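You operate a simulated robot arm through the tools that you are given. There is no shell and no other tool. Be economical: measure what you need, move in short steps, check, and stop when the job is done.

You are at the controls of a simulated robot arm. One attempt, no reset.

TASK
Fetch the sheet talc tin and set it in the flared basin.

The check looks at the end state, three seconds after you hand in, the way a careful person would. Anything else that was tipped, shoved, dropped, spilled or broken makes it a failure.

THE ROBOT
A 7-joint arm with a two-finger parallel gripper, fixed in place. Base frame: the origin is at the foot of the arm, x ahead of it, y to its left, z up; the work surface is at about z = 0. Units: cm, degrees, N and s.
With the tool pointing down near the work surface it reaches from about 24 to 62 cm from the base axis. Its first joint turns from -66.0 to 66.0 degrees. Payload 2.6 kg.
Tool frame: the origin (TCP) lies between the finger pads and is the grasp point; the fingertips stand 3 cm ahead of it; z points along the fingers, y is the line along which they close. Largest opening 9.4 cm; finger width 2.8, thickness 1; the body of the gripper, 5 by 9.6 cm, starts 5.5 cm behind the TCP.
Orientation is that of the tool frame in the base frame, as a unit quaternion [w, x, y, z]. With the fingers straight down and closing along the base's y, the tool's x points along the base's -x, its y along +y and its z along -z.

THE INTERFACE
- The arm moves only by the tool apply_moves. Its argument "moves" is a list of rows, each a list of 7 numbers: the gripper command, from -1 (shut) to 1 (fully open), values between in proportion, then the shift along the tool's x, y, z in cm, then the turn, a rotation vector about the tool's x, y, z in degrees. In form: [[gripper, tx, ty, tz, wx, wy, wz], ...]. A call has 1 to 12 rows; each row shifts and turns the commanded pose from where the row before left it, along the tool's axes as they then stand. A row lasts 0.2 s, in which the tool goes at most 5 cm and 8.6 degrees; a call with a longer step from one row to the next is refused whole, and so is a gripper value outside its range. A pose out of reach is approached as far as the arm can. The call stops where the force on the tool passes 40 N (or 10 N more than at its start, if that is more) or the arm is blocked; 0.2 s more then pass. Each finger travels about 7.2 cm/s and halts on what it meets, pressing with about 27 N; the grip force reading is that of the motor and also rises with nothing between the fingers. The clock runs only during rows and for 0.2 s after the last one: add rows that do not move to give the fingers time. The reply holds the time, the measured pose of the TCP, the force on the tool along the base axes, the opening and the grip force, in the units named above and with some noise.
- Cameras (640 x 400 px; columns grow to the right, rows downward): "scene" is fixed at [5.17, 42.35, 56.94]; the picture's right is [-0.73, -0.69, 0.00], its down [-0.33, 0.35, -0.87] and it looks along [0.60, -0.64, -0.48] (base axes); focal length 320 px, centre (320, 200). "wrist" rides on the gripper at [-3.7, 0, -5.8] in the tool frame; the picture's right is [0.00, -1.00, 0.00], its down [0.97, 0.00, -0.24] and it looks along [0.24, 0.00, 0.97] (tool axes); focal length 218 px, centre (320, 200).
- get_image(camera): a new picture of that camera. No time passes.
- pixel_to_xyz(camera, pixels): for up to 12 pixels [column, row] of the newest picture of that camera ("zoom" is the newest enlarged one), the place [x, y, z] in the base frame of the surface seen there, good to about 0.2 cm, but the place of the scene camera against the robot may be out by one fixed shift of up to 1.8 cm in any direction. No time passes.
- inspect(camera, box): a new picture of the part [left, top, right, bottom] of that camera's present view, enlarged. No time passes.
- sign_off(): hands the job in; it is judged then, once.

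Go step by step. Measure first, check grasps and placings, and put right what went wrong. The budget is 60 turns and 20 pictures, counting those below and the enlarged ones. Unless the task says otherwise, let go and move clear before handing in, and close with one line.

The tools are called after ">>>" by a JSON object that holds its "api" and its "payload". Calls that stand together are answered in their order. apply_moves: Moves the arm, as the interface text tells. Its arguments: {"type":"object","properties":{"moves":{"type":"array"}},"required":["moves"]} The other tools are called the same way: get_image (camera) takes a picture; pixel_to_xyz (camera, pixels) gives the place of the surface under pixels of a picture; inspect (camera, box) takes an enlarged picture of a part of a camera's view; sign_off () hands the job in.

At the start:

```text
time_s: 0.0
ee_pos: [38.81, -12.59, 33.16]
tool_rot: [0.0, 0.0, 1.0, 0.0]
ft_force: [0.0, 0.2, -0.6]
width: 9.41
finger_force: 0.0
```

scene: 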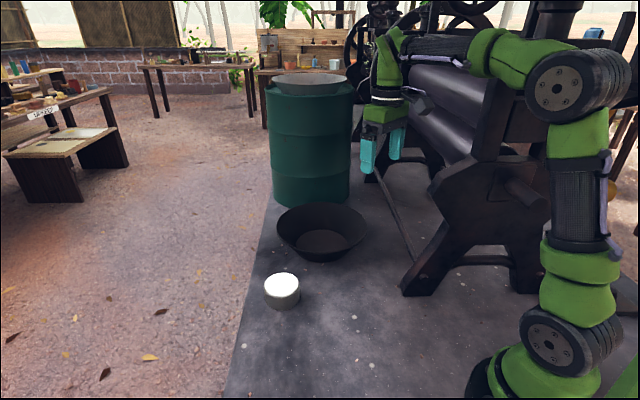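
wrist: 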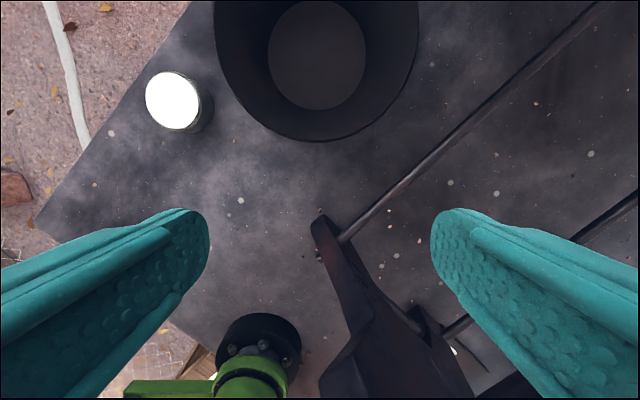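

The white-topped tin is at scene (282,290) and wrist (173,100). The dark flared basin is at scene (322,230) and wrist (317,55). I'll measure both before moving.

>>> {"api": "pixel_to_xyz", "payload": {"camera": "wrist", "pixels": [[173, 100], [148, 100], [199, 100], [173, 74], [173, 126], [206, 120], [317, 55], [317, 138], [218, 50], [417, 50], [317, 105], [240, 200]]}}

>>> {"api": "pixel_to_xyz", "payload": {"camera": "scene", "pixels": [[282, 283], [265, 284], [299, 284], [282, 274], [282, 308], [322, 243], [278, 220], [366, 222], [322, 204], [322, 262], [310, 80], [300, 340]]}}

>>> {"api": "inspect", "payload": {"camera": "scene", "box": [220, 180, 420, 320]}}

```text
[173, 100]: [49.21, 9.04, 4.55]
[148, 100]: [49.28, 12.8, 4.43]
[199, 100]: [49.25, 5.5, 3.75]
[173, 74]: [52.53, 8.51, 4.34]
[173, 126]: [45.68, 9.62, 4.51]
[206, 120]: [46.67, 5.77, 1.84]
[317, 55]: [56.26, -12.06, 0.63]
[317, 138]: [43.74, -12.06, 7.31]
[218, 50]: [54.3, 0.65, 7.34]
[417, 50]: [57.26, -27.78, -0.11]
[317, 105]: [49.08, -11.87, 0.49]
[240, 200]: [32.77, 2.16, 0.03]
```

```text
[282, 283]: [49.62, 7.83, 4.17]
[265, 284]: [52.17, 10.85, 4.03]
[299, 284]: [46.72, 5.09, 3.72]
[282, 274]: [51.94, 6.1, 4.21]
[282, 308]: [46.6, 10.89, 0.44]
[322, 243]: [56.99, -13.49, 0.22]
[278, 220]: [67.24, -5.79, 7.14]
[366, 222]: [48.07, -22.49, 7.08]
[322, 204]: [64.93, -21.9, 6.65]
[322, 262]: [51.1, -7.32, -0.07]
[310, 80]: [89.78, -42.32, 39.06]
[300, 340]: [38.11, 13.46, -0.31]
```

```text
2.86 times, centred on (320, 250) of scene
```

zoom: 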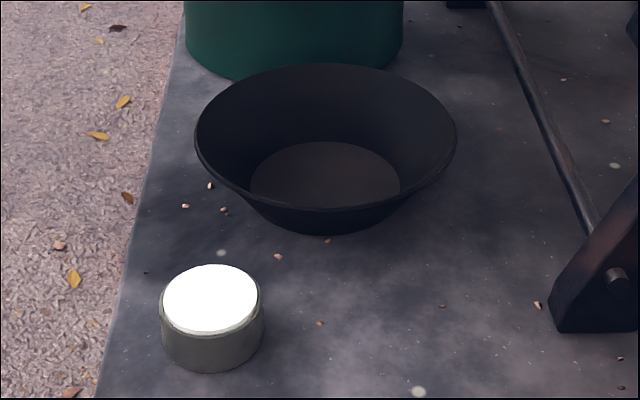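

The tin is about 7.4 cm wide, its top is at z≈4.5 and its centre is near (49.2, 9.0). The basin is centred near (57, -12.5) with its rim at z≈7.3. I'll move high over the tin and look again, since the clearance between the fingers is small.

>>> {"api": "apply_moves", "payload": {"moves": [[1, -1.73, 3.6, 2.3, 0, 0, 0], [1, -1.73, 3.6, 2.3, 0, 0, 0], [1, -1.73, 3.6, 2.3, 0, 0, 0], [1, -1.73, 3.6, 2.3, 0, 0, 0], [1, -1.73, 3.6, 2.3, 0, 0, 0], [1, -1.73, 3.6, 2.3, 0, 0, 0], [1, 0, 0, 0, 0, 0, 0], [1, 0, 0, 0, 0, 0, 0]]}}

>>> {"api": "get_image", "payload": {"camera": "wrist"}}

```text
time_s: 1.8
ee_pos: [49.14, 9.07, 19.34]
tool_rot: [0.0, 0.0, 1.0, 0.0]
ft_force: [0.2, 0.1, 0.8]
width: 9.4
finger_force: 0.1
```

```text
16 pictures are left
```

wrist: 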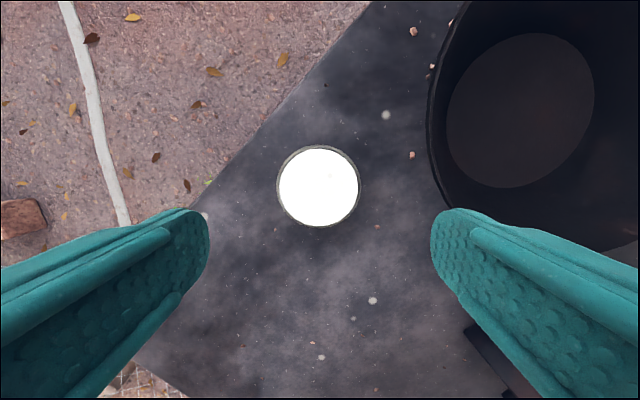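

The tin sits at columns 277–360, which is nearly centred between the fingers. I'll measure its edges and the basin floor ellipse from here.

>>> {"api": "pixel_to_xyz", "payload": {"camera": "wrist", "pixels": [[318, 187], [280, 187], [357, 187], [318, 150], [318, 224], [450, 120], [590, 90], [530, 38], [505, 184], [520, 110], [432, 120], [470, 205]]}}

>>> {"api": "inspect", "payload": {"camera": "wrist", "box": [260, 140, 380, 235]}}

```text
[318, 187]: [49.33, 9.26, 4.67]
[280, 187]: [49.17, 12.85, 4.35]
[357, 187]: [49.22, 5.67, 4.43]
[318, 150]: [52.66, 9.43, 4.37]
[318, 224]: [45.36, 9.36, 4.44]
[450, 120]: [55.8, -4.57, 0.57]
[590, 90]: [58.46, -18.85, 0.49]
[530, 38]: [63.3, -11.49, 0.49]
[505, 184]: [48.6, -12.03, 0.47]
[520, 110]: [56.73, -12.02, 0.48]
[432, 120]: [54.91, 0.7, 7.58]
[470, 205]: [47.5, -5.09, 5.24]
```

```text
4.21 times, centred on (320, 188) of wrist
```

zoom: 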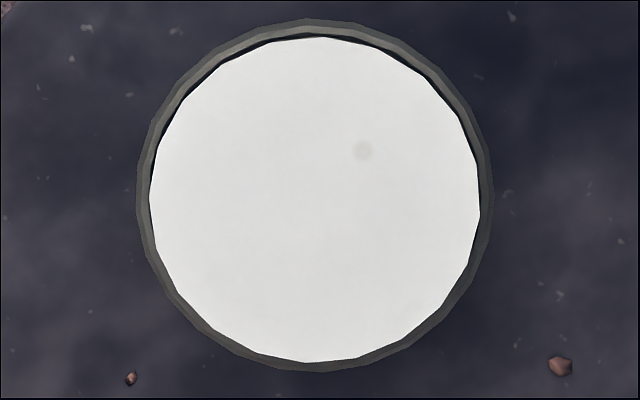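

The tin is open and full of talc, so it must stay level. It is centred at (49.15, 9.26) and about 7.7 cm across. I'll shift 0.2 cm in y and lower to TCP z≈3.6.

>>> {"api": "apply_moves", "payload": {"moves": [[1, 0, 0.2, 0, 0, 0, 0], [1, 0, 0, 3, 0, 0, 0], [1, 0, 0, 3, 0, 0, 0], [1, 0, 0, 3, 0, 0, 0], [1, 0, 0, 2, 0, 0, 0], [1, 0, 0, 1.5, 0, 0, 0], [1, 0, 0, 1.2, 0, 0, 0], [1, 0, 0, 1, 0, 0, 0], [1, 0, 0, 1, 0, 0, 0], [1, 0, 0, 0, 0, 0, 0]]}}

>>> {"api": "get_image", "payload": {"camera": "wrist"}}

```text
time_s: 4.0
ee_pos: [49.06, 9.24, 3.64]
tool_rot: [0.0, 0.0, 1.0, 0.0]
ft_force: [0.5, 0.8, -0.9]
width: 9.4
finger_force: 0.0
```

```text
14 pictures are left
```

wrist: 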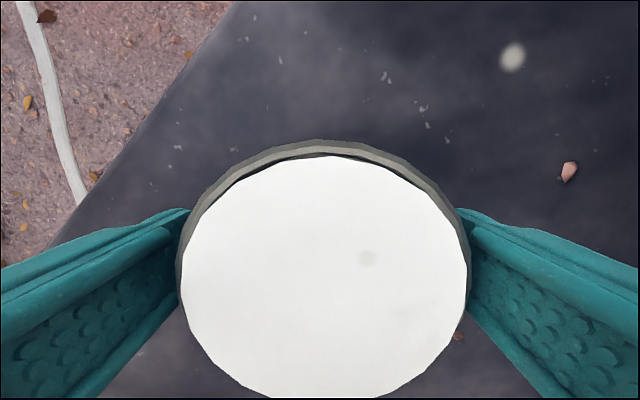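

The fingers straddle the tin (columns 176–471) with no contact. I'll close slowly.

>>> {"api": "apply_moves", "payload": {"moves": [[0.85, 0, 0, 0, 0, 0, 0], [0.75, 0, 0, 0, 0, 0, 0], [0.68, 0, 0, 0, 0, 0, 0], [0.62, 0, 0, 0, 0, 0, 0], [0.58, 0, 0, 0, 0, 0, 0], [0.54, 0, 0, 0, 0, 0, 0], [0.54, 0, 0, 0, 0, 0, 0]]}}

```text
time_s: 5.6
ee_pos: [49.1, 9.16, 3.7]
tool_rot: [0.0, 0.0, 1.0, 0.0]
ft_force: [0.1, -1.3, 0.0]
width: 8.37
finger_force: 27.1
```

The fingers stopped at 8.37 cm with 27 N, so the tin is gripped. I'll lift it slowly and keep it level.

>>> {"api": "apply_moves", "payload": {"moves": [[0.5, 0, 0, -0.3, 0, 0, 0], [0.5, 0, 0, -0.6, 0, 0, 0], [0.5, 0, 0, -0.8, 0, 0, 0], [0.5, 0, 0, -0.6, 0, 0, 0], [0.5, 0, 0, 0, 0, 0, 0]]}}

>>> {"api": "get_image", "payload": {"camera": "wrist"}}

>>> {"api": "inspect", "payload": {"camera": "scene", "box": [220, 180, 420, 320]}}

```text
time_s: 6.8
ee_pos: [49.12, 9.45, 5.92]
tool_rot: [0.0, 0.0, 1.0, 0.0]
ft_force: [0.2, 0.1, -5.2]
width: 8.39
finger_force: 27.3
```

```text
13 pictures are left
```

wrist: 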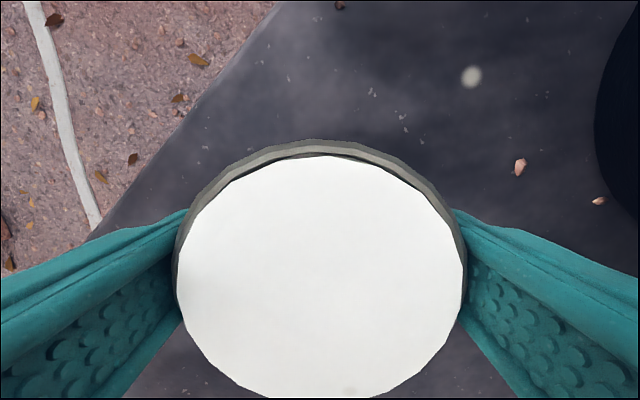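

```text
2.86 times, centred on (320, 250) of scene
```

zoom: 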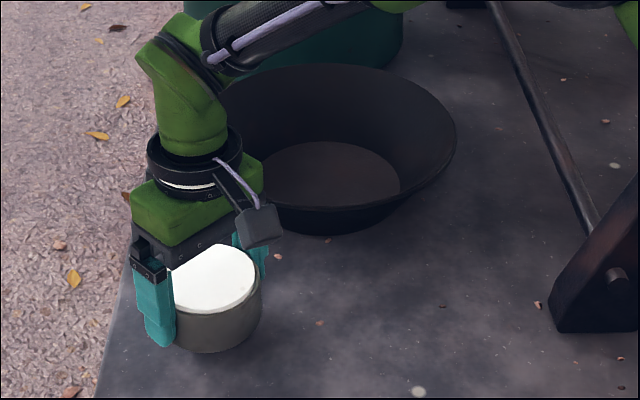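

The tin lifted level and carries about 0.5 kg. A faint mark on the white top moved from (367,258) to (350,390), so I'll look closer before carrying it.

>>> {"api": "inspect", "payload": {"camera": "wrist", "box": [160, 130, 480, 400]}}

>>> {"api": "pixel_to_xyz", "payload": {"camera": "wrist", "pixels": [[320, 170], [320, 270], [320, 380], [220, 270], [430, 270], [350, 390]]}}

```text
1.48 times, centred on (320, 265) of wrist
```

zoom: 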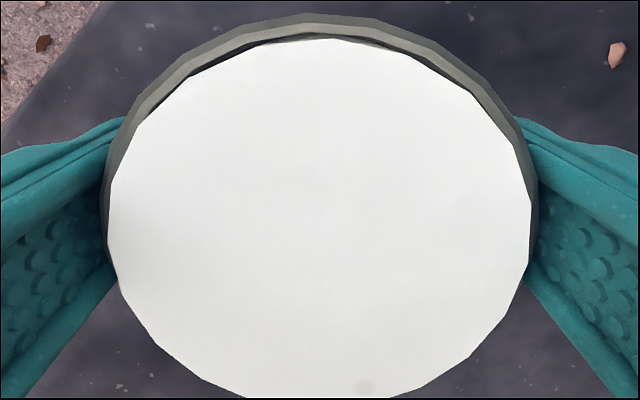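

```text
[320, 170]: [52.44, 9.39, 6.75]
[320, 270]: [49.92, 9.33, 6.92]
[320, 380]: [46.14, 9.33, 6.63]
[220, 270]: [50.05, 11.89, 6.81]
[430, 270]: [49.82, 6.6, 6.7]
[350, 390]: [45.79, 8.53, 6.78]
```

The tin's surface is level at z≈6.8, so the mark is only shading. Before carrying it across, I'll measure how close the press stands to the basin and the arm's path.

>>> {"api": "get_image", "payload": {"camera": "scene"}}

>>> {"api": "pixel_to_xyz", "payload": {"camera": "scene", "pixels": [[480, 150], [440, 185], [470, 240], [420, 280], [420, 95], [440, 45], [410, 250], [380, 180], [345, 85], [375, 60], [505, 100], [530, 200]]}}

```text
10 pictures are left
```

scene: 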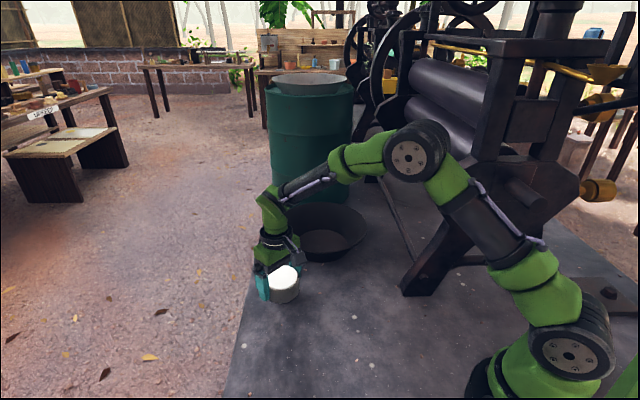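

```text
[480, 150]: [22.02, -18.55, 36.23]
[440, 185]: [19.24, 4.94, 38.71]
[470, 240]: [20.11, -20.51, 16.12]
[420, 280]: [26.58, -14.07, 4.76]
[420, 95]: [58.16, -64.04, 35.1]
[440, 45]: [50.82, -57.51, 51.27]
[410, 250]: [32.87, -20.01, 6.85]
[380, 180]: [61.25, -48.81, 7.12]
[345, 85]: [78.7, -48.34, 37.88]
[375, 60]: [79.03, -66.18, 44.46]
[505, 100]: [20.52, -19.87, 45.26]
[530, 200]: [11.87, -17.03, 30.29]
```

The press frame lies at y≲-17 for x≈12–30. Carrying to a base angle of about -12° keeps the arm well clear, since it started at -18°. I'll raise to z≈14.5 and then carry smoothly.

>>> {"api": "apply_moves", "payload": {"moves": [[0.5, 0, 0, -0.6, 0, 0, 0], [0.5, 0, 0, -1.2, 0, 0, 0], [0.5, 0, 0, -1.6, 0, 0, 0], [0.5, 0, 0, -1.8, 0, 0, 0], [0.5, 0, 0, -1.6, 0, 0, 0], [0.5, 0, 0, -1.2, 0, 0, 0], [0.5, 0, 0, -0.6, 0, 0, 0], [0.5, 0, 0, 0, 0, 0, 0]]}}

>>> {"api": "apply_moves", "payload": {"moves": [[0.5, -0.2, -0.6, 0, 0, 0, 0], [0.5, -0.4, -1.2, 0, 0, 0, 0], [0.5, -0.6, -1.8, 0, 0, 0, 0], [0.5, -0.8, -2.4, 0, 0, 0, 0], [0.5, -0.8, -2.5, 0, 0, 0, 0], [0.5, -0.8, -2.5, 0, 0, 0, 0], [0.5, -0.8, -2.5, 0, 0, 0, 0], [0.5, -0.8, -2.4, 0, 0, 0, 0], [0.5, -0.6, -1.8, 0, 0, 0, 0], [0.5, -0.5, -1.2, 0, 0, 0, 0], [0.5, -0.3, -1.2, 0, 0, 0, 0], [0.5, -0.2, -0.8, 0, 0, 0, 0]]}}

>>> {"api": "get_image", "payload": {"camera": "wrist"}}

```text
time_s: 8.6
ee_pos: [49.22, 9.28, 14.58]
tool_rot: [0.0, 0.0, 1.0, 0.001]
ft_force: [0.0, -0.1, -5.7]
width: 8.39
finger_force: 27.0
```

```text
time_s: 11.2
ee_pos: [55.96, -11.58, 14.55]
tool_rot: [0.0, -0.001, 1.0, 0.001]
ft_force: [0.2, 0.1, -6.3]
width: 8.39
finger_force: 27.1
```

```text
9 pictures are left
```

wrist: 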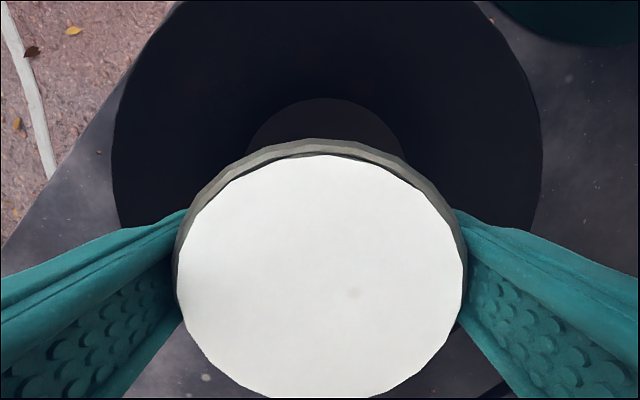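

The basin floor spans columns 247–406 (centre about 327), so the tin needs roughly 0.4 cm more in -y. I'll check the far floor edge and the rim.

>>> {"api": "pixel_to_xyz", "payload": {"camera": "wrist", "pixels": [[325, 101], [252, 140], [400, 140], [325, 112], [117, 150], [536, 150], [325, 20]]}}

```text
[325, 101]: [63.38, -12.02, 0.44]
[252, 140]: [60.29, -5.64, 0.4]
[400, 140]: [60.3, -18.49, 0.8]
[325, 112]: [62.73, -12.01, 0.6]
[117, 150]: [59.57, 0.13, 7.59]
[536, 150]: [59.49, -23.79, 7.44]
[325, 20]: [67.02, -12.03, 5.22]
```

The floor centre is at about (56, -12.0) at z≈0.47. I'll shift -0.4 cm in y and lower gently, expecting contact at TCP z≈4.15.

>>> {"api": "apply_moves", "payload": {"moves": [[0.5, 0, -0.4, 0, 0, 0, 0], [0.5, 0, 0, 0.8, 0, 0, 0], [0.5, 0, 0, 1.6, 0, 0, 0], [0.5, 0, 0, 2, 0, 0, 0], [0.5, 0, 0, 2, 0, 0, 0], [0.5, 0, 0, 1.5, 0, 0, 0], [0.5, 0, 0, 1, 0, 0, 0], [0.5, 0, 0, 0.6, 0, 0, 0], [0.5, 0, 0, 0.4, 0, 0, 0], [0.5, 0, 0, 0, 0, 0, 0]]}}

```text
time_s: 13.4
ee_pos: [55.85, -12.14, 4.56]
tool_rot: [0.0, 0.0, 1.0, 0.0]
ft_force: [0.7, 0.2, -4.9]
width: 8.39
finger_force: 26.6
```

The tin is still carried (force -4.9 N) with no contact yet. I'll creep down.

>>> {"api": "apply_moves", "payload": {"moves": [[0.5, 0, 0, 0.15, 0, 0, 0], [0.5, 0, 0, 0.15, 0, 0, 0], [0.5, 0, 0, 0, 0, 0, 0]]}}

```text
time_s: 14.2
ee_pos: [55.93, -11.91, 4.16]
tool_rot: [-0.001, 0.0, 1.0, 0.0]
ft_force: [0.0, 0.6, -5.7]
width: 8.38
finger_force: 27.2
```

Still no contact at z≈4.2. I'll continue in small steps.

>>> {"api": "apply_moves", "payload": {"moves": [[0.5, 0, 0, 0.1, 0, 0, 0], [0.5, 0, 0, 0.1, 0, 0, 0], [0.5, 0, 0, 0, 0, 0, 0]]}}

```text
time_s: 15.0
ee_pos: [55.96, -12.0, 4.19]
tool_rot: [0.0, 0.001, 1.0, 0.0]
ft_force: [-2.0, 0.8, -1.5]
width: 8.42
finger_force: 26.9
```

The load dropped from -5.7 to -1.5 N, so the tin is touching the floor. I'll make one more tiny step and then open slowly.

>>> {"api": "apply_moves", "payload": {"moves": [[0.5, 0, 0, 0.06, 0, 0, 0], [0.5, 0, 0, 0, 0, 0, 0]]}}

```text
time_s: 15.6
ee_pos: [55.86, -11.94, 4.16]
tool_rot: [0.002, 0.0, 1.0, 0.0]
ft_force: [-4.6, 0.5, 6.0]
width: 8.36
finger_force: 27.1
```

The force is now +6 N, so the tin is resting on the floor. I'll open the fingers gradually.

>>> {"api": "apply_moves", "payload": {"moves": [[0.7, 0, 0, 0, 0, 0, 0], [0.78, 0, 0, 0, 0, 0, 0], [0.82, 0, 0, 0, 0, 0, 0], [0.88, 0, 0, 0, 0, 0, 0], [0.94, 0, 0, 0, 0, 0, 0], [1, 0, 0, 0, 0, 0, 0], [1, 0, 0, 0, 0, 0, 0]]}}

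>>> {"api": "get_image", "payload": {"camera": "wrist"}}

```text
time_s: 17.2
ee_pos: [55.94, -11.94, 3.96]
tool_rot: [0.0, 0.0, 1.0, 0.0]
ft_force: [0.0, -0.3, -0.1]
width: 9.41
finger_force: 0.1
```

```text
8 pictures are left
```

wrist: 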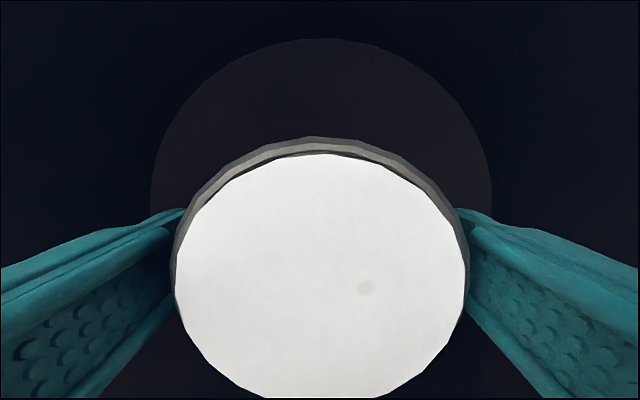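

The fingers are fully open and clear of the tin, which sits upright on the basin floor. I'll rise straight up.

>>> {"api": "apply_moves", "payload": {"moves": [[1, 0, 0, -0.6, 0, 0, 0], [1, 0, 0, -1, 0, 0, 0], [1, 0, 0, -1.5, 0, 0, 0], [1, 0, 0, -2, 0, 0, 0], [1, 0, 0, -3, 0, 0, 0], [1, 0, 0, -3, 0, 0, 0], [1, 0, 0, -3, 0, 0, 0], [1, 0, 0, -3, 0, 0, 0], [1, 0, 0, -2, 0, 0, 0], [1, 0, 0, 0, 0, 0, 0]]}}

>>> {"api": "get_image", "payload": {"camera": "wrist"}}

>>> {"api": "get_image", "payload": {"camera": "scene"}}

```text
time_s: 19.4
ee_pos: [55.93, -11.9, 23.18]
tool_rot: [0.0, 0.0, 1.0, 0.0]
ft_force: [-0.2, 0.3, 1.2]
width: 9.39
finger_force: 0.0
```

```text
7 pictures are left
```

wrist: 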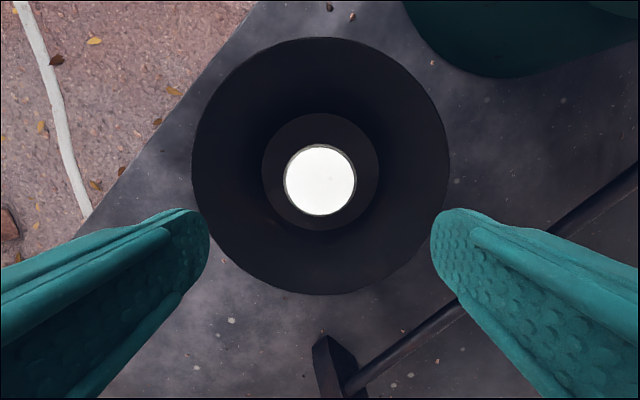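

```text
6 pictures are left
```

scene: 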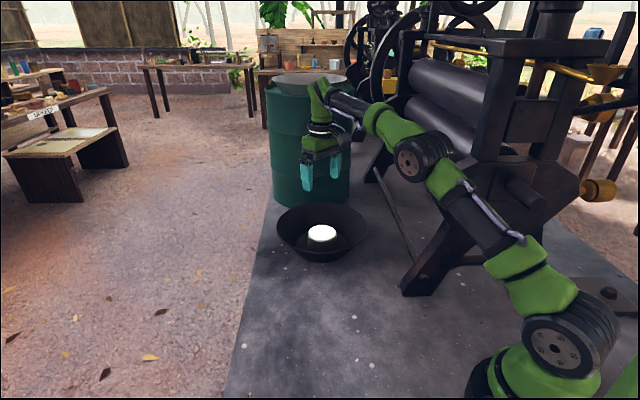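

The tin is upright on the basin floor at wrist (320,180), nothing else has moved, and the gripper is well clear. I'm handing in.

>>> {"api": "sign_off", "payload": {}}

```text
The job is handed in.
```

The talc tin is standing upright on the floor of the flared basin, nothing else was disturbed, and the gripper is open and clear above it.
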